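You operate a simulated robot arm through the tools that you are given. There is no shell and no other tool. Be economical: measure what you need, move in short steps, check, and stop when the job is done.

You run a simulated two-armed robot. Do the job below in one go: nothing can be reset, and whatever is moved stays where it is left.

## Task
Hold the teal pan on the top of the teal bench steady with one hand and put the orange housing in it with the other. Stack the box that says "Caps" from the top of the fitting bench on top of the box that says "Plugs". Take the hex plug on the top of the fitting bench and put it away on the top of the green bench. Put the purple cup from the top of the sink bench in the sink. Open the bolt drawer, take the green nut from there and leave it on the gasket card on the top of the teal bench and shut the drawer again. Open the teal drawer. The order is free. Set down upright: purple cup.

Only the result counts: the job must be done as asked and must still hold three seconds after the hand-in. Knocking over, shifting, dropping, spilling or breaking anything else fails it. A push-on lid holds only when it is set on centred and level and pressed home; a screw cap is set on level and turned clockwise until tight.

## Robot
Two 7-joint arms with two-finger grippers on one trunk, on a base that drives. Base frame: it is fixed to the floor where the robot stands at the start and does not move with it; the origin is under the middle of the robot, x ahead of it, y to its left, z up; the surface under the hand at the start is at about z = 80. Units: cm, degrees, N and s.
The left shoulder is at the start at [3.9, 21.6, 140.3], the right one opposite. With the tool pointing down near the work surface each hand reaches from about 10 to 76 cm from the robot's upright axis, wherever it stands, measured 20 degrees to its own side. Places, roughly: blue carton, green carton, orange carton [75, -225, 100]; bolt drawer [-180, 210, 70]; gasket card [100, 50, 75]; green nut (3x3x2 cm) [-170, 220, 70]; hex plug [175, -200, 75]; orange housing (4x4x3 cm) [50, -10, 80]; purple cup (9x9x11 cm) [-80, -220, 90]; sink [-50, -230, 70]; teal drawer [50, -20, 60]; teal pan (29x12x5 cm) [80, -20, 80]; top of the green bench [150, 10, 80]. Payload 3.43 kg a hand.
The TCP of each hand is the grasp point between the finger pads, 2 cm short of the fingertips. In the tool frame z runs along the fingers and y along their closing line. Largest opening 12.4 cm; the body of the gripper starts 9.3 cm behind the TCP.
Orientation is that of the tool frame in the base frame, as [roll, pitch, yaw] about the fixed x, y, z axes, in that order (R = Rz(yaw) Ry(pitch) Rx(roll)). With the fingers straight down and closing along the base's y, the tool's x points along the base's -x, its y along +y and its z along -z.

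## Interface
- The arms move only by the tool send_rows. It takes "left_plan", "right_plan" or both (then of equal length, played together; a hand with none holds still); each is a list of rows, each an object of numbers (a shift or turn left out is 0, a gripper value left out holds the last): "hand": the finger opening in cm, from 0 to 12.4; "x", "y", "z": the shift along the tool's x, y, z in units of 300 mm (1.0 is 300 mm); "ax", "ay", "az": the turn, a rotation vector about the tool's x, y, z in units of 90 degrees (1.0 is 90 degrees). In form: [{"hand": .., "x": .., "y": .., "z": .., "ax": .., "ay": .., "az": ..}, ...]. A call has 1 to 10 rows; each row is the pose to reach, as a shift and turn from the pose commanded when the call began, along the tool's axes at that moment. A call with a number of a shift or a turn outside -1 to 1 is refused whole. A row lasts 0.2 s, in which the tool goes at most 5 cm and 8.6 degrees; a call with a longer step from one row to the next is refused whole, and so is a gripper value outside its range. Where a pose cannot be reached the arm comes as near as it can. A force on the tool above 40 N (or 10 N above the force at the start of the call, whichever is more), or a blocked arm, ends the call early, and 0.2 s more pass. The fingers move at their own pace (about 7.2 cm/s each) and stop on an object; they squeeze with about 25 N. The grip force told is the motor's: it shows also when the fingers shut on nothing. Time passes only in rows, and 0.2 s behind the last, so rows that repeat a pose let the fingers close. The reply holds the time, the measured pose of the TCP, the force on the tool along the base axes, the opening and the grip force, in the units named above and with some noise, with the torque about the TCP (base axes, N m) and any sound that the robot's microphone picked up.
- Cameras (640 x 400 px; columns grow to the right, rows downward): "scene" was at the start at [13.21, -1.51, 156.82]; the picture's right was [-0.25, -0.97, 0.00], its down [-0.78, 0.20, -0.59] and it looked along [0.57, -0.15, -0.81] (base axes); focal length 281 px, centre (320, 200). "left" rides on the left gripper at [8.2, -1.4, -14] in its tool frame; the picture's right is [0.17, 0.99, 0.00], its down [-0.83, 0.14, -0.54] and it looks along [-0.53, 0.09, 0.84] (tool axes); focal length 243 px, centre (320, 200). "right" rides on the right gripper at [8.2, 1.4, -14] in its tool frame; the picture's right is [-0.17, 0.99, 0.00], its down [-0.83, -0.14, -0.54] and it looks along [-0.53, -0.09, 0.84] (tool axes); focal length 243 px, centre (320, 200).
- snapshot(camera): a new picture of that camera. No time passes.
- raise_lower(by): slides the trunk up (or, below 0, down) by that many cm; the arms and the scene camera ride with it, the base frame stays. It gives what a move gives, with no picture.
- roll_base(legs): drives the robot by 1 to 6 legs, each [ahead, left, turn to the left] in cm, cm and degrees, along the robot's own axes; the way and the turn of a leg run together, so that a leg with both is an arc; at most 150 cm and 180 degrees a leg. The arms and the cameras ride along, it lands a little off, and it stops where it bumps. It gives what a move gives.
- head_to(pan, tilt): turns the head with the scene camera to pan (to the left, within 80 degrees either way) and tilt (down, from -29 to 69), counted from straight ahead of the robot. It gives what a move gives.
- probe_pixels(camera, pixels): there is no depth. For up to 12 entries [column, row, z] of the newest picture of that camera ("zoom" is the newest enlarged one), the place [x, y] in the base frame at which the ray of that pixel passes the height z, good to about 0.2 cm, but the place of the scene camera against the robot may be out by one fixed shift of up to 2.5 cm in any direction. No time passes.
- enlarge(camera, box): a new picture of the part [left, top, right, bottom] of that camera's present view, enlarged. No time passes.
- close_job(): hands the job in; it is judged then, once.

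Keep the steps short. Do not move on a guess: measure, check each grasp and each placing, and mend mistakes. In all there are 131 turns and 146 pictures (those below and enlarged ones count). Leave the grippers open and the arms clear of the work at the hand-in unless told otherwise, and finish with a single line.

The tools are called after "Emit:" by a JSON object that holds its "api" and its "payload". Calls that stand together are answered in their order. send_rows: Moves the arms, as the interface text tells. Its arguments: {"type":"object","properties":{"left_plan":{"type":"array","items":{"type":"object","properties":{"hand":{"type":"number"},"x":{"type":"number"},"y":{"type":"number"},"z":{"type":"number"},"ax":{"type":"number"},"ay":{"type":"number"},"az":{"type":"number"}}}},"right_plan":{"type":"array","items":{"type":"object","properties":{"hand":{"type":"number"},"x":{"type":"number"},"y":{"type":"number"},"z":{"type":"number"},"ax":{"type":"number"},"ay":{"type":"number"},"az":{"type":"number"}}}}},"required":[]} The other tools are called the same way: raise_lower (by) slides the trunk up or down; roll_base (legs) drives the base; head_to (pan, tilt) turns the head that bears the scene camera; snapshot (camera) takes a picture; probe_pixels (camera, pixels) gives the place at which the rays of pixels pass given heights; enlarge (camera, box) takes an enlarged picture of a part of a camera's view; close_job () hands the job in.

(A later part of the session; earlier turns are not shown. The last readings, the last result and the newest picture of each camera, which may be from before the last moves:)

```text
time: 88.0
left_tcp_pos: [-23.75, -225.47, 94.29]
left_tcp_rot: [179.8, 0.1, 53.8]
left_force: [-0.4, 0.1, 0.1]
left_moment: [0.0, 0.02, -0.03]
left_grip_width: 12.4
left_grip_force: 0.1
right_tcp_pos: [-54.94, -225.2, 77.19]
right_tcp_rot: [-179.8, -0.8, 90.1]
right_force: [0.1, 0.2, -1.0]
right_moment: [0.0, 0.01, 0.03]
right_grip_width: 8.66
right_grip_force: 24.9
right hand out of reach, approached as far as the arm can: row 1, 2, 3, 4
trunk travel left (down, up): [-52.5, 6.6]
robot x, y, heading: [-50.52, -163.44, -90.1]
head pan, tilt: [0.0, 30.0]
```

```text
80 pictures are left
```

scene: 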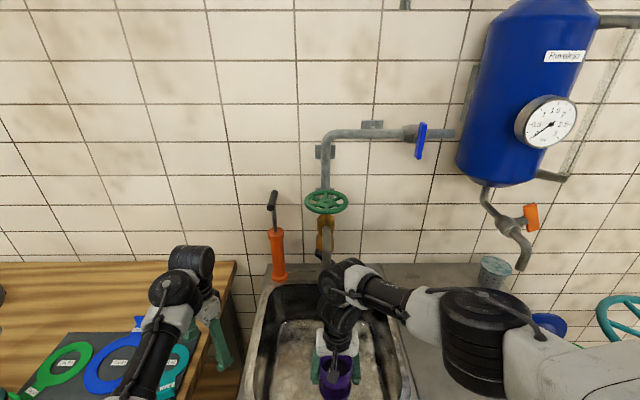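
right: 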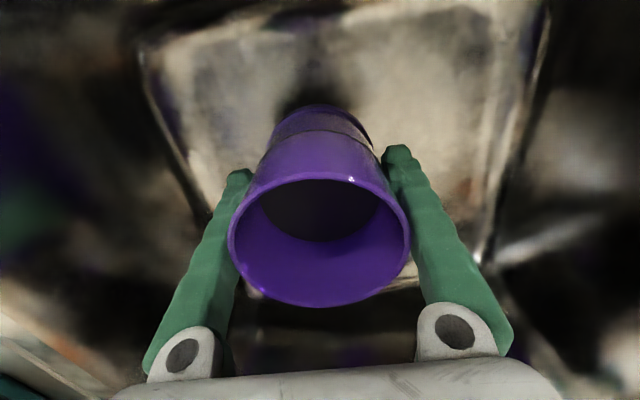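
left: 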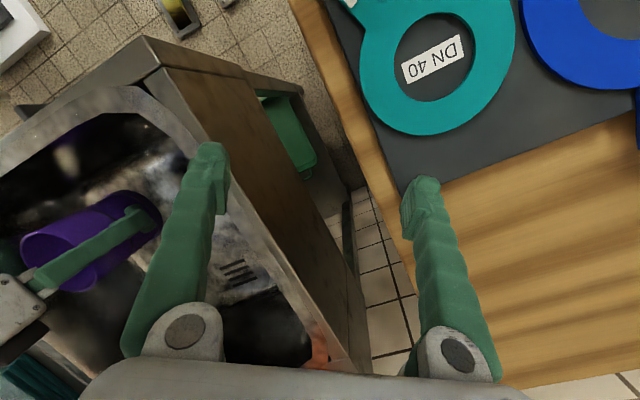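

The cup is above the flat floor. I'll keep lowering slowly until it touches.

Emit:
{"api": "send_rows", "payload": {"right_plan": [{"z": 0.04}, {"z": 0.08}, {"z": 0.12}, {"z": 0.15}, {"z": 0.18}, {"z": 0.21}, {"z": 0.24}]}}

Emit:
{"api": "snapshot", "payload": {"camera": "right"}}

```text
time: 89.7
left_tcp_pos: [-23.74, -225.42, 94.35]
left_tcp_rot: [179.8, 0.1, 53.9]
left_force: [0.4, 0.6, -1.5]
left_moment: [-0.01, 0.0, 0.03]
left_grip_width: 12.4
left_grip_force: 0.1
right_tcp_pos: [-55.83, -222.51, 72.32]
right_tcp_rot: [-180.0, -0.9, 89.7]
right_force: [-0.4, -0.3, -1.2]
right_moment: [-0.06, -0.03, 0.01]
right_grip_width: 8.63
right_grip_force: 24.9
right hand out of reach, approached as far as the arm can: row 1, 2, 3, 4, 5, 6, 7
trunk travel left (down, up): [-52.5, 6.6]
robot x, y, heading: [-50.36, -163.58, -90.3]
head pan, tilt: [0.0, 30.0]
```

```text
79 pictures are left
```

right: 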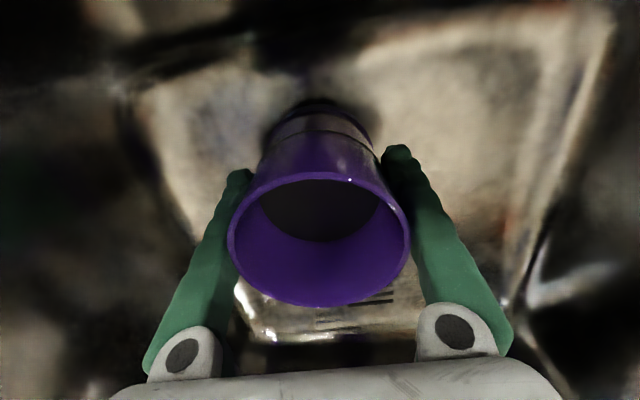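

The cup is just above the floor, with the drain visible behind it. I'll drive 4 ahead to regain reach, then continue down.

Emit:
{"api": "roll_base", "payload": {"legs": [[4, 0, 0]]}}

Emit:
{"api": "send_rows", "payload": {"right_plan": [{"z": 0.03}, {"z": 0.06}, {"z": 0.09}, {"z": 0.12}, {"z": 0.15}]}}

Emit:
{"api": "snapshot", "payload": {"camera": "right"}}

```text
time: 90.6
left_tcp_pos: [-23.82, -229.12, 94.31]
left_tcp_rot: [179.7, 0.2, 53.8]
left_force: [0.7, 0.3, 0.6]
left_moment: [-0.04, 0.03, -0.04]
left_grip_width: 12.4
left_grip_force: 0.1
right_tcp_pos: [-55.92, -226.08, 72.26]
right_tcp_rot: [-179.7, -0.9, 89.7]
right_force: [-0.2, 0.1, -0.7]
right_moment: [-0.01, 0.02, 0.01]
right_grip_width: 8.68
right_grip_force: 24.8
trunk travel left (down, up): [-52.5, 6.6]
robot x, y, heading: [-50.7, -167.79, -90.4]
head pan, tilt: [0.0, 30.0]
```

```text
time: 91.8
left_tcp_pos: [-23.81, -229.21, 94.44]
left_tcp_rot: [179.7, 0.2, 53.8]
left_force: [0.2, -0.3, 0.1]
left_moment: [0.02, -0.03, 0.01]
left_grip_width: 12.42
left_grip_force: 0.1
right_tcp_pos: [-55.86, -224.58, 69.94]
right_tcp_rot: [-179.8, -0.5, 89.7]
right_force: [2.0, -10.1, 29.9]
right_moment: [0.15, 0.14, 0.15]
right_grip_width: 8.74
right_grip_force: 25.7
right hand out of reach, approached as far as the arm can: row 1, 2, 3, 4, 5
trunk travel left (down, up): [-52.5, 6.6]
robot x, y, heading: [-51.04, -167.42, -90.2]
head pan, tilt: [0.0, 30.0]
```

```text
78 pictures are left
```

right: 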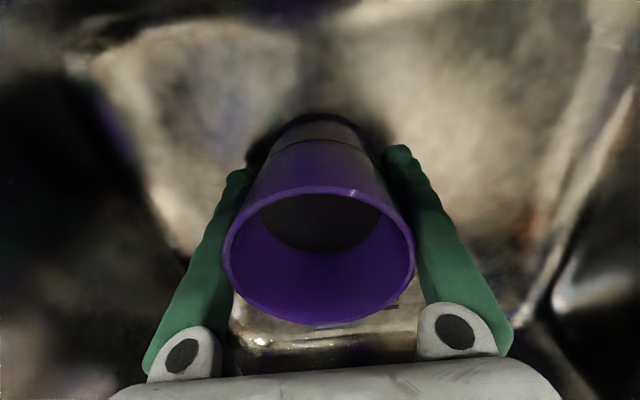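

It is on the floor (30 N upward). I'll open to 11 and lift straight up, then check the cup stands.

Emit:
{"api": "send_rows", "payload": {"right_plan": [{"z": -0.06}, {"z": -0.07, "hand": 9.5}, {"z": -0.07, "hand": 11}, {"z": -0.07, "hand": 11}, {"z": -0.15}, {"z": -0.3}, {"z": -0.45}, {"z": -0.6}, {"z": -0.75}]}}

Emit:
{"api": "snapshot", "payload": {"camera": "right"}}

```text
time: 93.8
left_tcp_pos: [-23.74, -229.22, 94.37]
left_tcp_rot: [179.8, 0.2, 53.8]
left_force: [-0.4, 0.2, -0.5]
left_moment: [-0.01, 0.03, -0.02]
left_grip_width: 12.4
left_grip_force: 0.1
right_tcp_pos: [-55.78, -224.61, 91.87]
right_tcp_rot: [-179.7, -1.0, 89.8]
right_force: [0.3, 0.1, -0.2]
right_moment: [-0.01, 0.02, 0.0]
right_grip_width: 11.02
right_grip_force: 0.1
trunk travel left (down, up): [-52.5, 6.6]
robot x, y, heading: [-50.6, -167.86, -90.5]
head pan, tilt: [0.0, 30.0]
```

```text
77 pictures are left
```

right: 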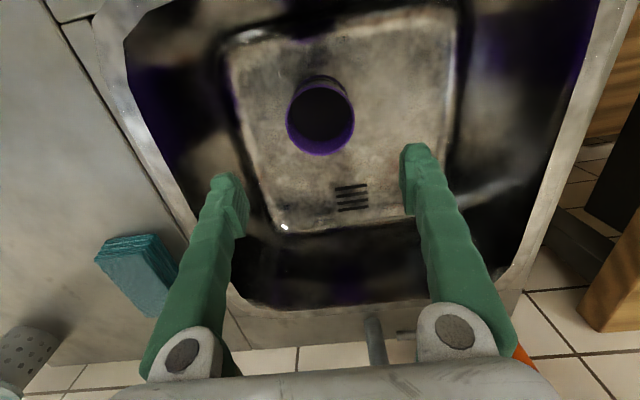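

The cup stands upright in the sink. I'll raise the trunk and the right hand, back away, and move along to the fitting bench.

Emit:
{"api": "send_rows", "payload": {"right_plan": [{"z": -0.15}, {"z": -0.3}, {"z": -0.4, "hand": 12.4}]}}

Emit:
{"api": "raise_lower", "payload": {"by": 6.5}}

Emit:
{"api": "roll_base", "payload": {"legs": [[-58, 0, 0], [0, 130, 0]]}}

Emit:
{"api": "snapshot", "payload": {"camera": "scene"}}

```text
time: 94.6
left_tcp_pos: [-23.81, -229.28, 94.35]
left_tcp_rot: [179.7, 0.0, 53.7]
left_force: [-0.4, -0.1, 0.1]
left_moment: [0.0, 0.02, -0.02]
left_grip_width: 12.42
left_grip_force: 0.0
right_tcp_pos: [-55.89, -224.94, 103.79]
right_tcp_rot: [-179.7, -0.9, 89.6]
right_force: [-0.2, 0.3, -0.1]
right_moment: [-0.03, -0.02, -0.02]
right_grip_width: 12.39
right_grip_force: 0.0
trunk travel left (down, up): [-52.5, 6.6]
robot x, y, heading: [-50.77, -167.89, -90.5]
head pan, tilt: [0.0, 30.0]
```

```text
time: 95.6
left_tcp_pos: [-23.77, -229.25, 100.63]
left_tcp_rot: [179.9, 0.0, 53.9]
left_force: [0.5, 1.0, -0.1]
left_moment: [-0.02, -0.03, 0.0]
left_grip_width: 12.41
left_grip_force: 0.1
right_tcp_pos: [-55.9, -224.92, 110.31]
right_tcp_rot: [-179.7, -1.3, 89.8]
right_force: [0.2, -0.3, -0.1]
right_moment: [0.03, 0.01, 0.02]
right_grip_width: 12.42
right_grip_force: 0.1
trunk travel left (down, up): [-59.0, 0.1]
robot x, y, heading: [-50.71, -167.7, -90.2]
head pan, tilt: [0.0, 30.0]
```

```text
time: 116.7
left_tcp_pos: [107.77, -170.07, 100.87]
left_tcp_rot: [179.8, 0.1, 55.2]
left_force: [0.8, -0.2, 0.1]
left_moment: [0.02, 0.01, -0.01]
left_grip_width: 12.41
left_grip_force: 0.1
right_tcp_pos: [75.77, -166.46, 110.52]
right_tcp_rot: [-179.6, -1.0, 91.1]
right_force: [-0.5, -0.1, 0.2]
right_moment: [0.04, 0.0, -0.01]
right_grip_width: 12.38
right_grip_force: 0.1
trunk travel left (down, up): [-59.0, 0.1]
robot x, y, heading: [79.7, -109.33, -88.7]
head pan, tilt: [0.0, 30.0]
```

```text
76 pictures are left
```

scene: 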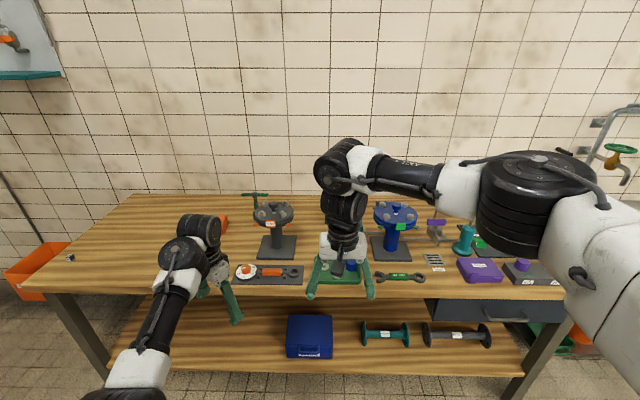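

The hex plug is probably the small dark piece at (72,258). The boxes are hidden by the arms, so I'll slide 40 further left and look again.

Emit:
{"api": "roll_base", "payload": {"legs": [[0, 40, -1]]}}

Emit:
{"api": "snapshot", "payload": {"camera": "scene"}}

```text
time: 122.6
left_tcp_pos: [146.45, -170.46, 100.8]
left_tcp_rot: [179.9, 0.3, 53.8]
left_force: [0.2, -0.7, 0.3]
left_moment: [-0.02, -0.02, 0.02]
left_grip_width: 12.37
left_grip_force: 0.1
right_tcp_pos: [114.56, -166.05, 110.42]
right_tcp_rot: [-179.8, -1.0, 89.8]
right_force: [0.2, 0.7, 0.0]
right_moment: [0.01, -0.03, -0.02]
right_grip_width: 12.39
right_grip_force: 0.1
trunk travel left (down, up): [-59.0, 0.1]
robot x, y, heading: [119.94, -108.78, -90.4]
head pan, tilt: [0.0, 30.0]
```

```text
75 pictures are left
```

scene: 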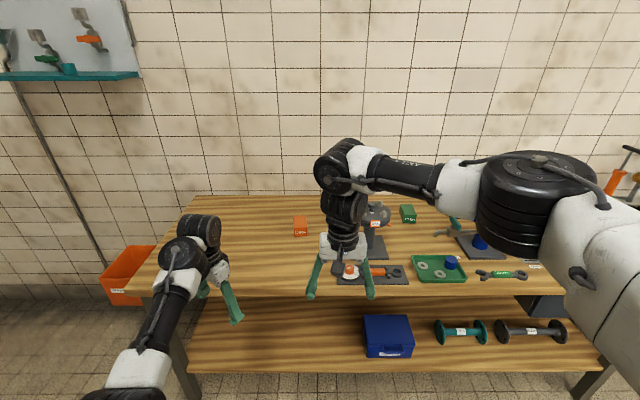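

Emit:
{"api": "enlarge", "payload": {"camera": "scene", "box": [270, 190, 480, 300]}}

Emit:
{"api": "probe_pixels", "payload": {"camera": "scene", "pixels": [[300, 233, 84], [300, 238, 80], [408, 216, 84], [408, 222, 80], [160, 297, 80], [240, 297, 80], [300, 216, 88]]}}

```text
3.05 times, centred on (375, 245) of scene
```

zoom: 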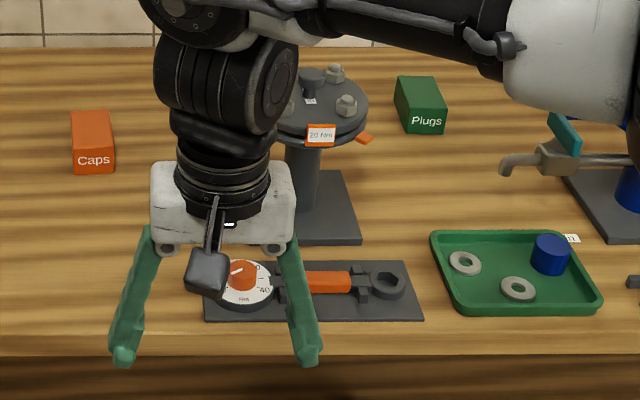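

```text
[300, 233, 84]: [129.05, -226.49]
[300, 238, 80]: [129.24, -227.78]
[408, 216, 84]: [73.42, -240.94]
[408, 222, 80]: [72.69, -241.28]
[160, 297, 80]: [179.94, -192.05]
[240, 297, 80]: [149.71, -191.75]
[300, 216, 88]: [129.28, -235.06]
```

"Caps" (orange) is near [129,-228] and "Plugs" (green) near [73,-240]. The right hand will do this job. First I'll swing the left hand further out so it clears the valve post later, then drive to Caps.

Emit:
{"api": "send_rows", "payload": {"left_plan": [{"x": 0.1, "y": 0.06}, {"x": 0.2, "y": 0.12}, {"x": 0.3, "y": 0.18}, {"x": 0.4, "y": 0.24}, {"x": 0.5, "y": 0.29}, {"x": 0.57, "y": 0.33}]}}

Emit:
{"api": "probe_pixels", "payload": {"camera": "scene", "pixels": [[384, 258, 80], [378, 213, 110], [352, 215, 110], [392, 213, 110], [412, 268, 82]]}}

```text
time: 124.0
left_tcp_pos: [164.66, -162.25, 100.36]
left_tcp_rot: [179.7, 0.2, 53.9]
left_force: [0.5, 0.9, -0.3]
left_moment: [0.01, 0.05, -0.01]
left_grip_width: 12.4
left_grip_force: 0.1
left hand out of reach, approached as far as the arm can: row 6
right_tcp_pos: [114.65, -165.95, 110.45]
right_tcp_rot: [-179.7, -0.9, 89.7]
right_force: [0.6, 0.0, 0.2]
right_moment: [0.0, 0.04, -0.03]
right_grip_width: 12.39
right_grip_force: 0.1
trunk travel left (down, up): [-59.0, 0.1]
robot x, y, heading: [119.76, -109.02, -90.1]
head pan, tilt: [0.0, 30.0]
```

```text
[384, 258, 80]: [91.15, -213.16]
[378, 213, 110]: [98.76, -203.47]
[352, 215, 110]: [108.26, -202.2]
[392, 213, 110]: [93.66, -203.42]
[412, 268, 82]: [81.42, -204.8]
```

The left hand is out of the way. I'll drive to about (145,-159), in front of Caps.

Emit:
{"api": "roll_base", "payload": {"legs": [[0, 25, 0], [48, 0, 0]]}}

Emit:
{"api": "snapshot", "payload": {"camera": "right"}}

Emit:
{"api": "snapshot", "payload": {"camera": "scene"}}

```text
time: 131.0
left_tcp_pos: [188.57, -211.09, 100.43]
left_tcp_rot: [179.6, 0.1, 53.2]
left_force: [-0.4, 0.4, 0.0]
left_moment: [-0.02, -0.04, 0.01]
left_grip_width: 12.4
left_grip_force: 0.0
right_tcp_pos: [138.51, -214.43, 110.64]
right_tcp_rot: [-179.8, -0.9, 89.1]
right_force: [-0.2, -0.4, 0.6]
right_moment: [-0.03, 0.02, -0.05]
right_grip_width: 12.4
right_grip_force: 0.2
trunk travel left (down, up): [-59.0, 0.1]
robot x, y, heading: [144.65, -157.01, -90.9]
head pan, tilt: [0.0, 30.0]
```

```text
73 pictures are left
```

right: 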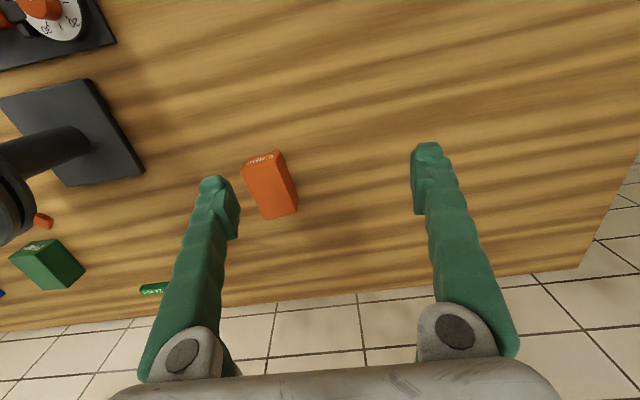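

```text
72 pictures are left
```

scene: 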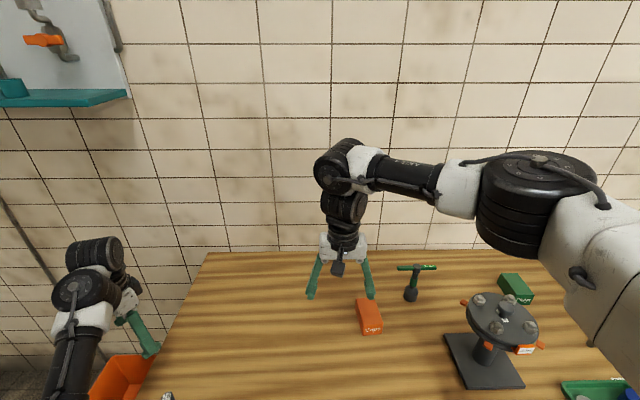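

The Caps box is clear at right (270,187). I'll enlarge it to measure its edges and orientation.

Emit:
{"api": "enlarge", "payload": {"camera": "right", "box": [220, 130, 320, 230]}}

Emit:
{"api": "probe_pixels", "payload": {"camera": "right", "pixels": [[244, 167, 80], [280, 151, 80], [298, 210, 80], [264, 220, 80], [244, 167, 86], [280, 151, 86], [298, 210, 86], [264, 220, 86]]}}

Emit:
{"api": "probe_pixels", "payload": {"camera": "scene", "pixels": [[356, 301, 84], [378, 299, 84], [383, 326, 84], [361, 330, 84], [362, 335, 80], [383, 332, 80], [167, 396, 80], [404, 298, 80], [417, 267, 100]]}}

```text
4.00 times, centred on (270, 180) of right
```

zoom: 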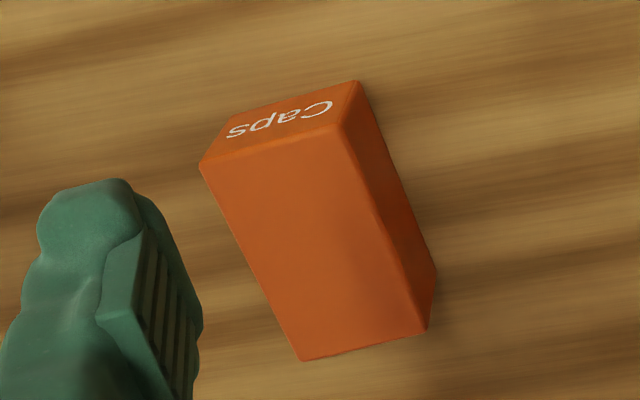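

```text
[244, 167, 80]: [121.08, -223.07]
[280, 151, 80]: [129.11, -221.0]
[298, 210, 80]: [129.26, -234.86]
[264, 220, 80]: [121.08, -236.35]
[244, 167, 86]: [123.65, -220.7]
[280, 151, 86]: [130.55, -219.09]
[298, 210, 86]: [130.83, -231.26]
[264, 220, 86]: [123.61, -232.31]
```

```text
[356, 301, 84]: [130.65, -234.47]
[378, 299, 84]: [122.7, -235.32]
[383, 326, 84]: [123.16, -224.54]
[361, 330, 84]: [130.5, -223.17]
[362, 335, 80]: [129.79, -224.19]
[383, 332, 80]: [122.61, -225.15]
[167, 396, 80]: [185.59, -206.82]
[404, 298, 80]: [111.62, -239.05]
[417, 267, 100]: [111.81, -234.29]
```

Emit:
{"api": "probe_pixels", "payload": {"camera": "right", "pixels": [[280, 150.5, 80], [280, 150.5, 78], [275, 162, 82], [275, 162, 84], [275, 162, 86], [240, 172, 84], [240, 172, 86], [297, 213, 84], [297, 213, 86], [265, 220, 84], [265, 220, 86]]}}

```text
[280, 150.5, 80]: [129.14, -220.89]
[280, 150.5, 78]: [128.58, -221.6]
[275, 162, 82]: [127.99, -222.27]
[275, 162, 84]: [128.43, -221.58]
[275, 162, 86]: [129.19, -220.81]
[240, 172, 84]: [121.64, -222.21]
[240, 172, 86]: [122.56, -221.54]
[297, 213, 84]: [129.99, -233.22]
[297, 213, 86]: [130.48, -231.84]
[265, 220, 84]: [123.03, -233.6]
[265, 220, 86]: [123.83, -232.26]
```

The box is about 6.7 × 11 × 6 cm, centred at [126.5,-226.6] and turned about 6°, with its top at z 86. I'll move above it, with opening 10 to clear the T-handle beside it.

Emit:
{"api": "send_rows", "payload": {"right_plan": [{"hand": 10, "x": -0.1, "y": -0.08, "az": -0.035}, {"x": -0.2, "y": -0.18, "az": -0.07}, {"x": -0.3, "y": -0.28, "az": -0.07}, {"x": -0.4, "y": -0.38, "az": -0.07}, {"x": -0.407, "y": -0.4, "z": 0.12, "az": -0.07}, {"x": -0.407, "y": -0.4, "z": 0.26, "az": -0.07}, {"x": -0.407, "y": -0.4, "z": 0.4, "az": -0.07}, {"x": -0.407, "y": -0.4, "z": 0.5, "az": -0.07}]}}

Emit:
{"api": "snapshot", "payload": {"camera": "right"}}

```text
time: 132.8
left_tcp_pos: [188.53, -211.1, 100.35]
left_tcp_rot: [179.8, 0.1, 53.1]
left_force: [-0.9, 0.2, -0.2]
left_moment: [0.01, 0.03, 0.02]
left_grip_width: 12.41
left_grip_force: 0.1
right_tcp_pos: [127.81, -222.78, 98.27]
right_tcp_rot: [-179.8, -0.8, 95.3]
right_force: [0.4, 0.0, -0.4]
right_moment: [-0.04, 0.03, -0.01]
right_grip_width: 9.99
right_grip_force: 0.1
right hand out of reach, approached as far as the arm can: row 4, 5, 6, 7, 8
trunk travel left (down, up): [-59.0, 0.1]
robot x, y, heading: [144.33, -157.23, -90.8]
head pan, tilt: [0.0, 30.0]
```

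```text
70 pictures are left
```

right: 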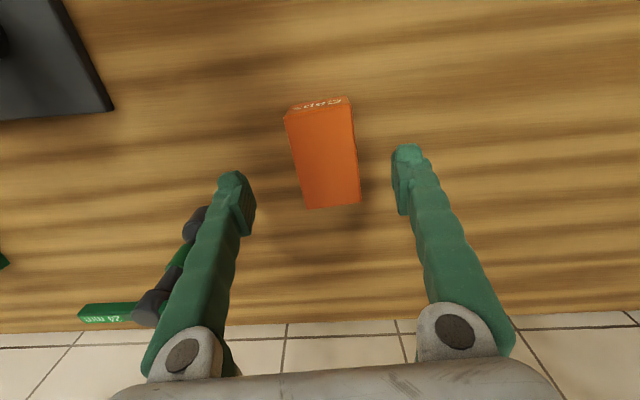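

The right arm is at its reach limit. I'll drive 5 cm closer rather than lower the trunk, because the left hand tends to sag when the trunk moves.

Emit:
{"api": "roll_base", "payload": {"legs": [[6, 0, 0]]}}

Emit:
{"api": "snapshot", "payload": {"camera": "right"}}

```text
time: 133.8
left_tcp_pos: [188.48, -217.03, 100.5]
left_tcp_rot: [179.6, 0.2, 53.2]
left_force: [-0.6, 1.8, -0.5]
left_moment: [-0.01, -0.02, -0.02]
left_grip_width: 12.42
left_grip_force: 0.0
right_tcp_pos: [127.91, -228.8, 98.51]
right_tcp_rot: [-179.8, -0.9, 95.3]
right_force: [-0.1, 0.8, 0.2]
right_moment: [-0.03, 0.03, 0.01]
right_grip_width: 9.99
right_grip_force: 0.0
trunk travel left (down, up): [-59.0, 0.1]
robot x, y, heading: [144.3, -162.96, -90.9]
head pan, tilt: [0.0, 30.0]
```

```text
69 pictures are left
```

right: 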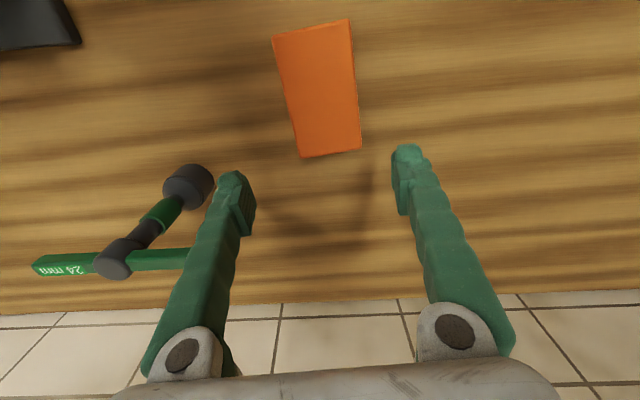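

Emit:
{"api": "probe_pixels", "payload": {"camera": "right", "pixels": [[272, 38, 86], [350, 20, 86], [361, 150, 86], [300, 158, 86], [190, 258, 98], [185, 185, 82]]}}

```text
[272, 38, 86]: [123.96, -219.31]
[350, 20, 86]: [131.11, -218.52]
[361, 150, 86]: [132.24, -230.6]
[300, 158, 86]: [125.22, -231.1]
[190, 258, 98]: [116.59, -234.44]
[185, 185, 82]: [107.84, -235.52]
```

The two views only agree if the box top is at z ≈ 89.5, so this wooden bench is at about z 84. Box centre is [128.0,-224.3]. I'll shift there, lower to TCP 91 and check.

Emit:
{"api": "send_rows", "payload": {"right_plan": [{"x": 0.07, "y": 0.008}, {"x": 0.149, "y": 0.017}, {"x": 0.149, "y": 0.017, "z": 0.1}, {"x": 0.149, "y": 0.017, "z": 0.2}, {"x": 0.149, "y": 0.017, "z": 0.25}]}}

Emit:
{"api": "snapshot", "payload": {"camera": "right"}}

```text
time: 135.0
left_tcp_pos: [188.58, -217.05, 100.22]
left_tcp_rot: [179.7, 0.1, 53.3]
left_force: [-0.1, -0.4, 0.9]
left_moment: [0.0, 0.05, 0.02]
left_grip_width: 12.4
left_grip_force: 0.1
right_tcp_pos: [128.03, -224.05, 90.82]
right_tcp_rot: [-179.8, -1.0, 95.4]
right_force: [-0.5, -1.3, 0.1]
right_moment: [0.04, 0.06, -0.02]
right_grip_width: 9.98
right_grip_force: 0.1
trunk travel left (down, up): [-59.0, 0.1]
robot x, y, heading: [144.35, -163.6, -91.0]
head pan, tilt: [0.0, 30.0]
```

```text
68 pictures are left
```

right: 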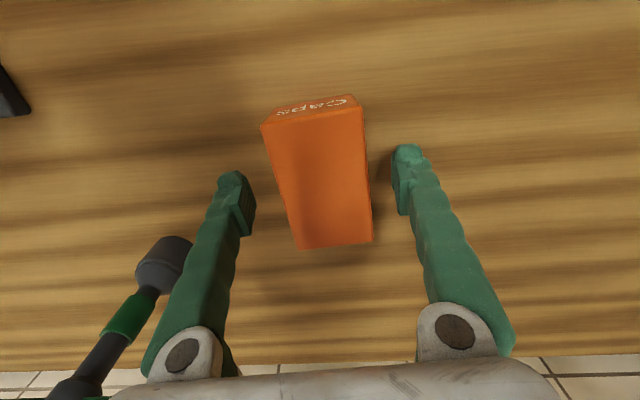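

The box is centred (324,181). I'll lower to TCP z 87 and close.

Emit:
{"api": "send_rows", "payload": {"right_plan": [{"z": 0.06}, {"z": 0.12}, {"z": 0.12, "hand": 8}, {"z": 0.12, "hand": 6}, {"z": 0.12, "hand": 5}, {"z": 0.12, "hand": 5}]}}

```text
time: 136.0
left_tcp_pos: [188.59, -216.79, 100.5]
left_tcp_rot: [179.7, 0.3, 53.2]
left_force: [0.1, -0.6, 0.3]
left_moment: [-0.03, -0.02, 0.01]
left_grip_width: 12.41
left_grip_force: 0.0
right_tcp_pos: [128.33, -224.35, 87.95]
right_tcp_rot: [179.8, -0.6, 95.5]
right_force: [5.0, 6.6, 31.0]
right_moment: [0.35, 0.81, -0.48]
right_grip_width: 5.92
right_grip_force: 35.6
trunk travel left (down, up): [-59.0, 0.1]
robot x, y, heading: [144.18, -163.31, -91.0]
head pan, tilt: [0.0, 30.0]
stopped in row 4 (right hand): the force on the tool passed its limit at 60 N (the readings are from after the stop); the commanded pose is now the measured one
```

The tips touched the bench at TCP 87.9, so the bench top is at about z 85.9. The box is gripped at 5.92. I'll lift it and check.

Emit:
{"api": "send_rows", "payload": {"right_plan": [{"z": -0.01, "hand": 4.5}, {"z": -0.01, "hand": 4.5}, {"z": -0.1}, {"z": -0.25}, {"z": -0.4}, {"z": -0.55}, {"z": -0.7}, {"z": -0.8}]}}

Emit:
{"api": "snapshot", "payload": {"camera": "right"}}

Emit:
{"api": "snapshot", "payload": {"camera": "scene"}}

```text
time: 137.8
left_tcp_pos: [188.52, -217.01, 100.28]
left_tcp_rot: [179.7, 0.1, 53.2]
left_force: [0.6, -1.1, 0.1]
left_moment: [-0.03, 0.0, -0.01]
left_grip_width: 12.39
left_grip_force: 0.1
right_tcp_pos: [128.31, -224.51, 111.31]
right_tcp_rot: [179.9, -0.8, 95.5]
right_force: [-0.2, 0.7, -1.6]
right_moment: [-0.01, 0.0, -0.02]
right_grip_width: 5.89
right_grip_force: 24.5
trunk travel left (down, up): [-59.0, 0.1]
robot x, y, heading: [144.13, -163.11, -90.8]
head pan, tilt: [0.0, 30.0]
```

```text
67 pictures are left
```

right: 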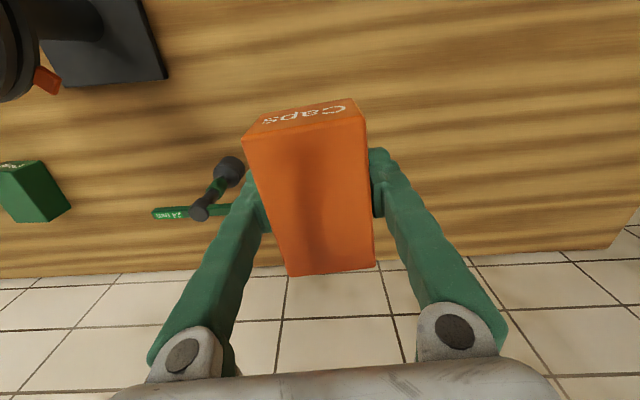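

```text
66 pictures are left
```

scene: 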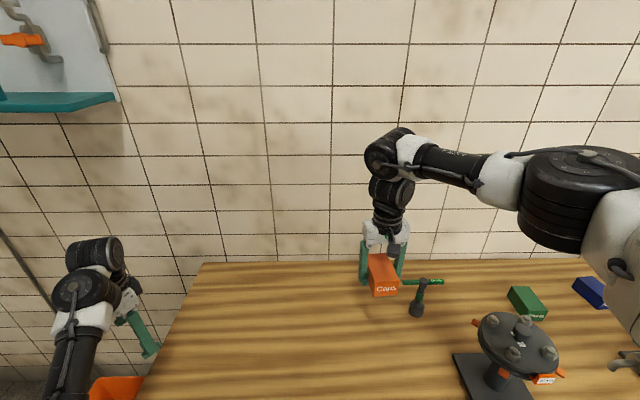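

Caps is held (5.89). Now back off 45 and slide right 55, so the box lines up with Plugs, and check.

Emit:
{"api": "roll_base", "payload": {"legs": [[-45, 0, 0.8], [0, -55, 0]]}}

Emit:
{"api": "snapshot", "payload": {"camera": "scene"}}

Emit:
{"api": "snapshot", "payload": {"camera": "right"}}

```text
time: 148.5
left_tcp_pos: [134.0, -170.98, 100.37]
left_tcp_rot: [179.7, 0.1, 53.7]
left_force: [-0.4, -0.2, 0.0]
left_moment: [0.02, 0.02, 0.0]
left_grip_width: 12.41
left_grip_force: 0.0
right_tcp_pos: [73.95, -179.1, 111.33]
right_tcp_rot: [179.9, -0.8, 96.0]
right_force: [-0.2, -0.3, -1.7]
right_moment: [0.01, -0.02, 0.03]
right_grip_width: 5.88
right_grip_force: 25.4
trunk travel left (down, up): [-59.0, 0.1]
robot x, y, heading: [89.62, -117.2, -90.3]
head pan, tilt: [0.0, 30.0]
```

```text
65 pictures are left
```

scene: 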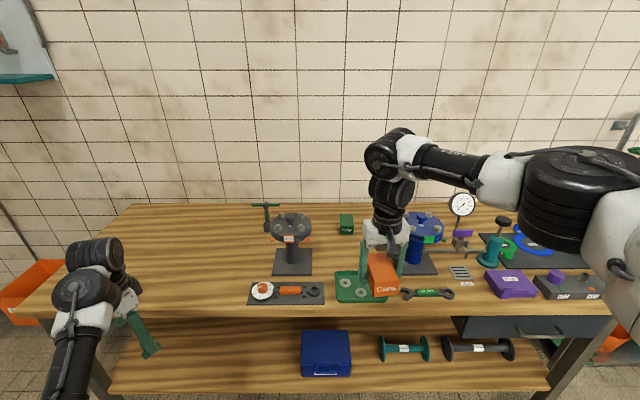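

```text
64 pictures are left
```

right: 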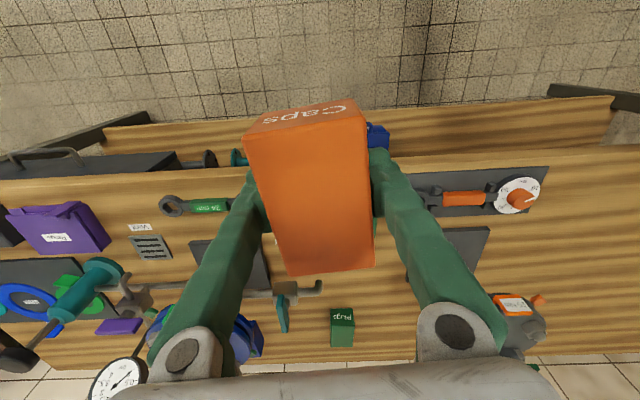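

Plugs is at right (341,328). A pipe with a teal handle is near its side at (283–318, 290–310). I'll probe both.

Emit:
{"api": "probe_pixels", "payload": {"camera": "right", "pixels": [[331, 323, 91], [355, 323, 91], [354, 347, 91], [331, 347, 91], [335, 309, 86], [353, 309, 86], [320, 289, 95], [282, 330, 98], [262, 350, 90], [243, 325, 90]]}}

Emit:
{"api": "enlarge", "payload": {"camera": "right", "box": [220, 270, 400, 380]}}

Emit:
{"api": "enlarge", "payload": {"camera": "scene", "box": [260, 190, 460, 310]}}

```text
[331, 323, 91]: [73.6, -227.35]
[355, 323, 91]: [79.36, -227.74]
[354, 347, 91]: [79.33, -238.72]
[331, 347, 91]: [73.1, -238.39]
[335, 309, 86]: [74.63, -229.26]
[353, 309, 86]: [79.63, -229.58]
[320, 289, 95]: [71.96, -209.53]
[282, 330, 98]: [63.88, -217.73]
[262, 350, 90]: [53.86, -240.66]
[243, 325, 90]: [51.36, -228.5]
```

```text
3.56 times, centred on (310, 325) of right
```

zoom: 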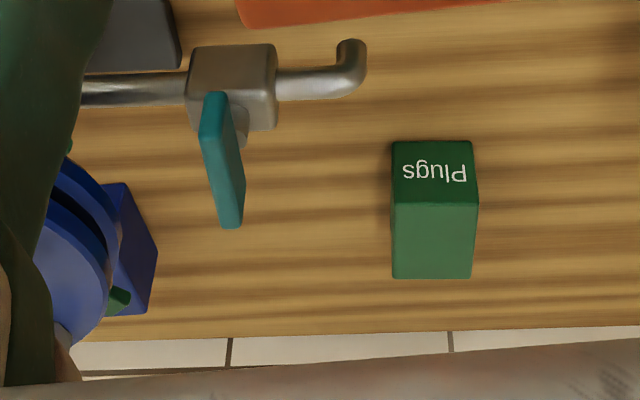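

```text
3.20 times, centred on (360, 250) of scene
```

zoom: 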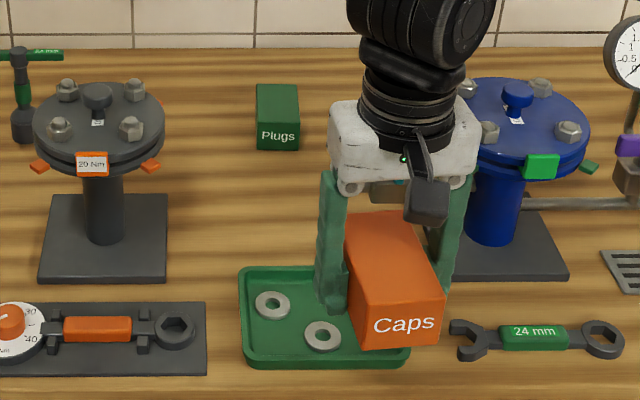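

Plugs is centred at about [76.3,-233.5], and the pipe stays clear of the path. For more reach I'll lower the trunk 8 cm here, where both hands are still off the bench.

Emit:
{"api": "raise_lower", "payload": {"by": -8}}

```text
time: 149.7
left_tcp_pos: [134.2, -164.08, 80.27]
left_tcp_rot: [-172.0, -11.2, 52.9]
left_force: [0.9, 0.0, -0.2]
left_moment: [0.03, 0.02, -0.02]
left_grip_width: 12.38
left_grip_force: 0.1
right_tcp_pos: [74.05, -179.16, 103.37]
right_tcp_rot: [179.9, -0.7, 96.1]
right_force: [-0.1, 0.2, -1.3]
right_moment: [0.01, -0.01, -0.01]
right_grip_width: 5.88
right_grip_force: 25.1
trunk travel left (down, up): [-51.0, 8.1]
robot x, y, heading: [89.43, -117.55, -90.2]
head pan, tilt: [0.0, 30.0]
```

As expected, the left hand sagged to z 80 and tilted, but it is in free air. I'll level it and raise it again.

Emit:
{"api": "send_rows", "payload": {"left_plan": [{"ax": -0.045, "ay": -0.062, "z": -0.05}, {"ax": -0.089, "ay": -0.124, "z": -0.1}, {"ax": -0.089, "ay": -0.124, "z": -0.2}, {"ax": -0.089, "ay": -0.124, "z": -0.32}, {"ax": -0.089, "ay": -0.124, "z": -0.44}, {"ax": -0.089, "ay": -0.124, "z": -0.5}]}}

```text
time: 151.1
left_tcp_pos: [133.81, -165.22, 86.73]
left_tcp_rot: [180.0, -0.1, 53.6]
left_force: [-0.4, -0.4, -0.5]
left_moment: [0.0, 0.01, 0.03]
left_grip_width: 12.39
left_grip_force: 0.0
left hand out of reach, approached as far as the arm can: row 4, 5, 6
right_tcp_pos: [73.92, -179.08, 103.31]
right_tcp_rot: [179.9, -0.9, 95.9]
right_force: [-0.5, -0.4, -1.2]
right_moment: [-0.01, 0.03, 0.02]
right_grip_width: 5.91
right_grip_force: 25.2
trunk travel left (down, up): [-51.0, 8.1]
robot x, y, heading: [89.38, -117.52, -90.3]
head pan, tilt: [0.0, 30.0]
```

With the trunk low, the left hand can't get above z 87 here. I'll swing it out to the robot's left side, where it stays off the bench when I drive in.

Emit:
{"api": "send_rows", "payload": {"left_plan": [{"x": 0.1, "az": -0.06}, {"x": 0.2, "az": -0.12}, {"x": 0.3, "az": -0.18}, {"x": 0.4, "az": -0.24}, {"x": 0.5, "az": -0.3}, {"x": 0.6, "az": -0.36}, {"x": 0.7, "az": -0.42}, {"x": 0.8, "az": -0.48}, {"x": 0.9, "az": -0.54}, {"x": 1.0, "az": -0.6}]}}

```text
time: 152.7
left_tcp_pos: [145.88, -151.39, 87.34]
left_tcp_rot: [173.3, -0.9, 81.6]
left_force: [1.0, -0.6, 0.9]
left_moment: [-0.02, -0.02, 0.03]
left_grip_width: 12.39
left_grip_force: 0.1
left hand out of reach, approached as far as the arm can: row 1, 2, 3, 4, 5, 6, 7, 8
right_tcp_pos: [74.03, -178.96, 103.22]
right_tcp_rot: [179.9, -0.8, 95.9]
right_force: [0.3, 0.1, -2.0]
right_moment: [-0.01, 0.03, -0.03]
right_grip_width: 5.88
right_grip_force: 24.9
trunk travel left (down, up): [-51.0, 8.1]
robot x, y, heading: [89.33, -117.45, -90.4]
head pan, tilt: [0.0, 30.0]
stopped in row 8 (left hand): the arm was blocked; the commanded pose is now the measured one
```

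It was blocked partway. I'll try pulling it straight back by another 16 cm without turning.

Emit:
{"api": "send_rows", "payload": {"left_plan": [{"x": 0.1}, {"x": 0.2}, {"x": 0.3}, {"x": 0.4}, {"x": 0.5}, {"x": 0.6}]}}

```text
time: 153.7
left_tcp_pos: [153.23, -142.59, 92.14]
left_tcp_rot: [165.2, -2.4, 79.6]
left_force: [0.2, 0.0, -0.3]
left_moment: [0.01, -0.01, 0.01]
left_grip_width: 12.4
left_grip_force: 0.0
right_tcp_pos: [73.92, -179.0, 103.28]
right_tcp_rot: [179.8, -0.8, 96.1]
right_force: [-0.1, -0.8, -2.7]
right_moment: [-0.01, -0.03, -0.01]
right_grip_width: 5.87
right_grip_force: 25.0
trunk travel left (down, up): [-51.0, 8.1]
robot x, y, heading: [89.47, -117.29, -90.3]
head pan, tilt: [0.0, 30.0]
stopped in row 4 (left hand): the arm was blocked; the commanded pose is now the measured one
```

Now it is 25 ahead and 64 to the side at z 92, which clears the bench top. I'll drive in 44 cm and look down at Plugs.

Emit:
{"api": "roll_base", "payload": {"legs": [[44, 2, 0]]}}

Emit:
{"api": "snapshot", "payload": {"camera": "right"}}

Emit:
{"api": "snapshot", "payload": {"camera": "scene"}}

```text
time: 156.9
left_tcp_pos: [155.03, -186.99, 91.99]
left_tcp_rot: [165.3, -2.5, 79.8]
left_force: [0.1, 0.3, 0.2]
left_moment: [0.02, -0.02, -0.02]
left_grip_width: 12.38
left_grip_force: 0.1
right_tcp_pos: [75.76, -223.83, 103.24]
right_tcp_rot: [179.9, -0.8, 96.2]
right_force: [0.1, 0.5, -1.8]
right_moment: [-0.02, 0.01, 0.01]
right_grip_width: 5.87
right_grip_force: 25.3
trunk travel left (down, up): [-51.0, 8.1]
robot x, y, heading: [91.35, -162.13, -90.2]
head pan, tilt: [0.0, 30.0]
```

```text
61 pictures are left
```

right: 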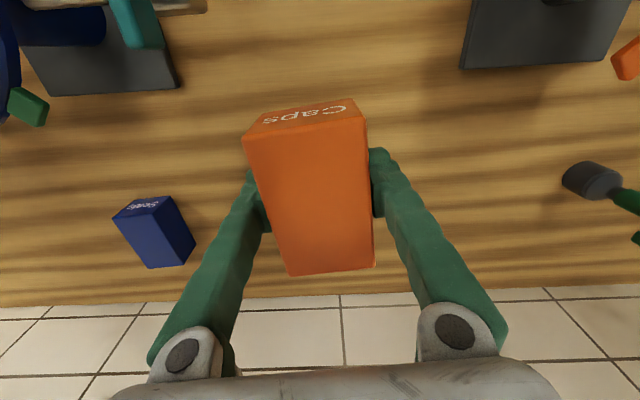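

```text
60 pictures are left
```

scene: 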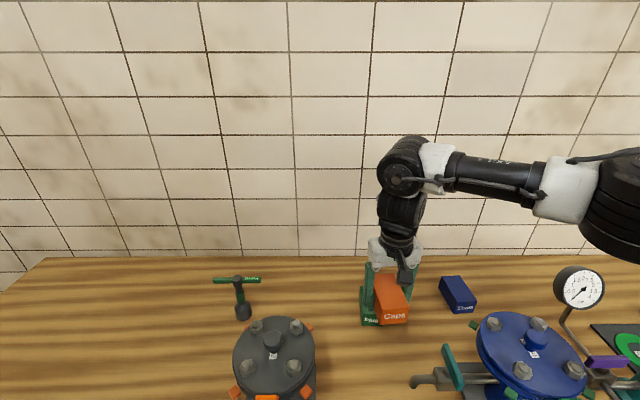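

Plugs is hidden under the held box. I'll move the right hand 12 cm sideways (+x) for a clear look.

Emit:
{"api": "send_rows", "payload": {"right_plan": [{"y": 0.13}, {"y": 0.26}, {"y": 0.4}]}}

Emit:
{"api": "enlarge", "payload": {"camera": "right", "box": [120, 100, 320, 300]}}

Emit:
{"api": "enlarge", "payload": {"camera": "scene", "box": [300, 240, 420, 340]}}

```text
time: 157.7
left_tcp_pos: [155.22, -187.11, 91.97]
left_tcp_rot: [165.3, -2.6, 79.7]
left_force: [0.1, -0.3, 0.4]
left_moment: [-0.02, 0.01, -0.01]
left_grip_width: 12.41
left_grip_force: 0.1
right_tcp_pos: [88.16, -222.55, 103.4]
right_tcp_rot: [180.0, -0.9, 96.0]
right_force: [0.6, -0.7, -2.3]
right_moment: [0.01, 0.03, -0.02]
right_grip_width: 5.9
right_grip_force: 24.8
trunk travel left (down, up): [-51.0, 8.1]
robot x, y, heading: [91.01, -162.18, -90.4]
head pan, tilt: [0.0, 30.0]
```

```text
2.00 times, centred on (220, 200) of right
```

zoom: 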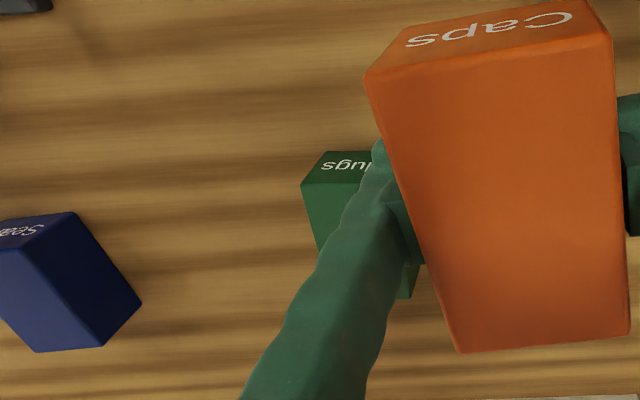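

```text
4.00 times, centred on (360, 290) of scene
```

zoom: 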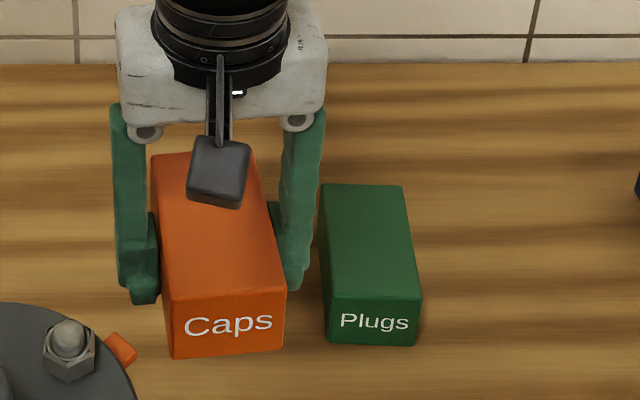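

The finger still covers Plugs. I'll move 7 cm further sideways and look again.

Emit:
{"api": "send_rows", "payload": {"right_plan": [{"y": 0.12, "z": -0.05}, {"y": 0.25, "z": -0.1}]}}

Emit:
{"api": "enlarge", "payload": {"camera": "right", "box": [100, 100, 300, 225]}}

```text
time: 158.5
left_tcp_pos: [154.98, -187.15, 92.21]
left_tcp_rot: [165.0, -2.6, 79.7]
left_force: [-0.6, 0.9, 0.4]
left_moment: [0.02, -0.02, -0.01]
left_grip_width: 12.38
left_grip_force: 0.1
right_tcp_pos: [92.34, -223.41, 106.35]
right_tcp_rot: [178.6, -1.4, 92.5]
right_force: [-0.1, 0.1, -1.3]
right_moment: [0.01, 0.0, 0.0]
right_grip_width: 6.09
right_grip_force: 24.8
trunk travel left (down, up): [-51.0, 8.1]
robot x, y, heading: [91.12, -162.63, -90.3]
head pan, tilt: [0.0, 30.0]
stopped in row 2 (right hand): the arm was blocked; the commanded pose is now the measured one
```

```text
3.20 times, centred on (200, 162) of right
```

zoom: 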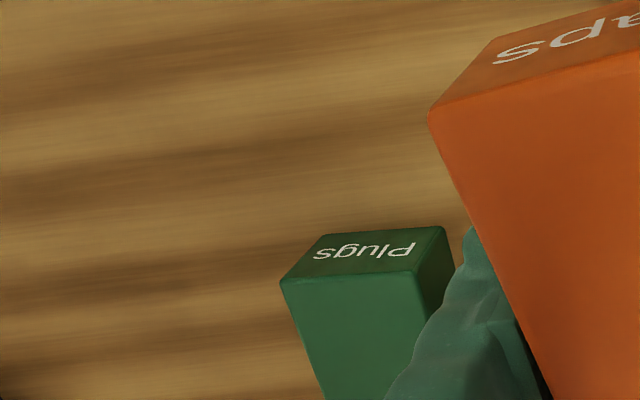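

The front face of Plugs is visible now. I'll probe its top and bottom front corners at several heights.

Emit:
{"api": "probe_pixels", "payload": {"camera": "zoom", "pixels": [[281, 282, 90], [281, 282, 91], [281, 282, 92], [412, 270, 90], [412, 270, 91], [412, 270, 92], [325, 236, 85], [325, 236, 86], [444, 228, 85], [444, 228, 86], [325, 400, 91]]}}

Emit:
{"api": "probe_pixels", "payload": {"camera": "scene", "pixels": [[342, 288, 91]]}}

```text
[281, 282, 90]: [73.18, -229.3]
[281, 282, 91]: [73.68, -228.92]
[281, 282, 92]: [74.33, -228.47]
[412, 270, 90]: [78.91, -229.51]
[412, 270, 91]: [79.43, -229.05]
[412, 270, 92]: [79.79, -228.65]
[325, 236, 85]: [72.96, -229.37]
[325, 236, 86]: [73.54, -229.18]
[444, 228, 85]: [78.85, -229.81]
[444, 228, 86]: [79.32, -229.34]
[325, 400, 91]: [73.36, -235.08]
```

```text
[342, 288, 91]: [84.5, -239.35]
```

The Plugs front edge is at y -229.1, x 73.5–79.3, with its top at z 90.7. It is about 6 × 10 × 5, so its centre is [76.3,-234.1], turned -1.5°. I'll bring Caps over it, level and turned to match, at z 97.

Emit:
{"api": "send_rows", "payload": {"right_plan": [{"x": -0.03, "y": -0.12, "ax": 0.015, "ay": -0.015, "az": 0.02}, {"x": -0.08, "y": -0.26, "ax": 0.015, "ay": -0.015, "az": 0.044}, {"x": -0.14, "y": -0.4, "ax": 0.015, "ay": -0.015, "az": 0.044}, {"x": -0.2, "y": -0.54, "ax": 0.015, "ay": -0.015, "az": 0.044}, {"x": -0.27, "y": -0.55, "z": 0.1, "ax": 0.015, "ay": -0.015, "az": 0.044}, {"x": -0.333, "y": -0.55, "z": 0.2, "ax": 0.015, "ay": -0.015, "az": 0.044}, {"x": -0.333, "y": -0.55, "z": 0.3, "ax": 0.015, "ay": -0.015, "az": 0.044}]}}

Emit:
{"api": "enlarge", "payload": {"camera": "scene", "box": [320, 220, 480, 340]}}

```text
time: 160.1
left_tcp_pos: [154.75, -187.1, 92.17]
left_tcp_rot: [165.0, -2.6, 79.6]
left_force: [-0.1, -0.2, 0.0]
left_moment: [0.0, -0.04, 0.02]
left_grip_width: 12.38
left_grip_force: 0.1
right_tcp_pos: [76.58, -233.96, 96.7]
right_tcp_rot: [-179.8, -0.1, 89.0]
right_force: [-0.2, -0.2, -1.1]
right_moment: [0.02, -0.1, 0.04]
right_grip_width: 6.02
right_grip_force: 24.7
trunk travel left (down, up): [-51.0, 8.1]
robot x, y, heading: [90.86, -161.86, -90.3]
head pan, tilt: [0.0, 30.0]
```

```text
3.33 times, centred on (400, 280) of scene
```

zoom: 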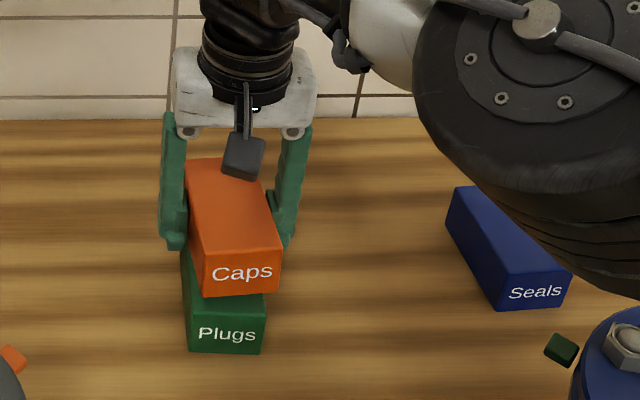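

Caps is over Plugs but looks slightly turned against it. I'll check with the right camera.

Emit:
{"api": "snapshot", "payload": {"camera": "right"}}

```text
55 pictures are left
```

right: 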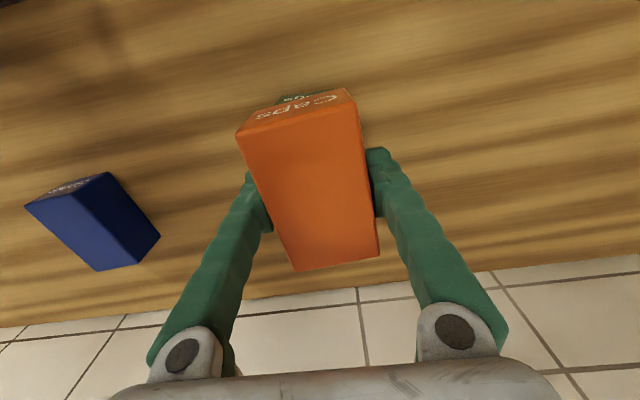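

Caps slipped about 3° in the grip. I'll turn the hand -4°, shift 0.3 cm in x, and lower it slowly onto Plugs.

Emit:
{"api": "send_rows", "payload": {"right_plan": [{"y": -0.01, "az": 0.044}, {"y": -0.01, "az": 0.044, "z": 0.05}, {"y": -0.01, "az": 0.044, "z": 0.09}, {"y": -0.01, "az": 0.044, "z": 0.11}, {"y": -0.01, "az": 0.044, "z": 0.12}, {"y": -0.01, "az": 0.044, "z": 0.127}]}}

Emit:
{"api": "enlarge", "payload": {"camera": "scene", "box": [320, 220, 480, 340]}}

```text
time: 161.5
left_tcp_pos: [155.06, -186.84, 92.1]
left_tcp_rot: [165.1, -2.4, 79.7]
left_force: [0.4, 0.3, 0.3]
left_moment: [0.01, -0.03, -0.04]
left_grip_width: 12.41
left_grip_force: 0.1
right_tcp_pos: [76.49, -233.71, 93.18]
right_tcp_rot: [-179.8, 0.2, 85.0]
right_force: [-0.3, 2.3, 13.3]
right_moment: [0.02, -0.19, 0.14]
right_grip_width: 5.97
right_grip_force: 24.9
trunk travel left (down, up): [-51.0, 8.1]
robot x, y, heading: [91.4, -162.17, -90.4]
head pan, tilt: [0.0, 30.0]
```

```text
3.33 times, centred on (400, 280) of scene
```

zoom: 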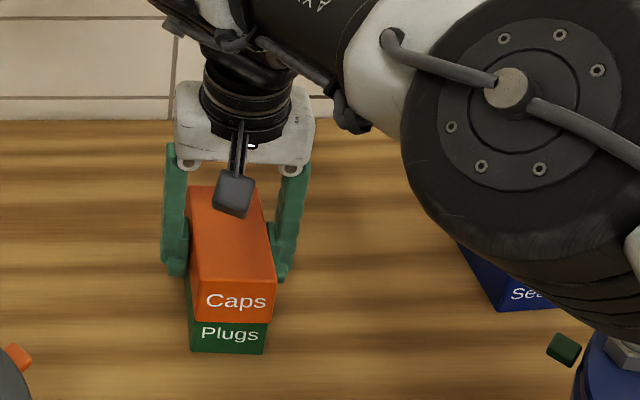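

Caps touches Plugs but overhangs it about 1 cm toward the robot. I'll lift slightly, shift 0.9 cm back and 0.3 in +x, and lower again.

Emit:
{"api": "send_rows", "payload": {"right_plan": [{"z": -0.03}, {"x": -0.029, "y": 0.012, "z": -0.03}, {"x": -0.029, "y": 0.012, "z": -0.03}, {"x": -0.029, "y": 0.012, "z": -0.012}, {"x": -0.029, "y": 0.012, "z": 0.0}]}}

Emit:
{"api": "enlarge", "payload": {"camera": "scene", "box": [320, 220, 480, 340]}}

```text
time: 162.7
left_tcp_pos: [155.1, -187.07, 92.08]
left_tcp_rot: [165.2, -2.6, 79.7]
left_force: [-0.5, 0.7, -0.3]
left_moment: [0.0, -0.01, 0.02]
left_grip_width: 12.4
left_grip_force: 0.1
right_tcp_pos: [76.98, -234.5, 93.21]
right_tcp_rot: [-179.7, 0.0, 85.1]
right_force: [0.6, 0.8, -2.3]
right_moment: [0.01, -0.03, 0.02]
right_grip_width: 5.97
right_grip_force: 25.1
right hand out of reach, approached as far as the arm can: row 4, 5
trunk travel left (down, up): [-51.0, 8.1]
robot x, y, heading: [91.33, -162.23, -90.2]
head pan, tilt: [0.0, 30.0]
```

```text
3.33 times, centred on (400, 280) of scene
```

zoom: 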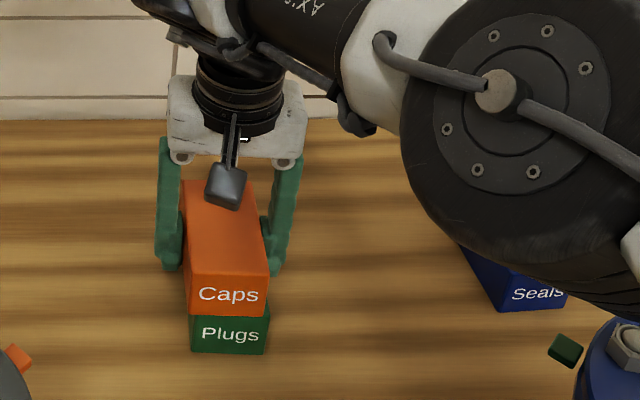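

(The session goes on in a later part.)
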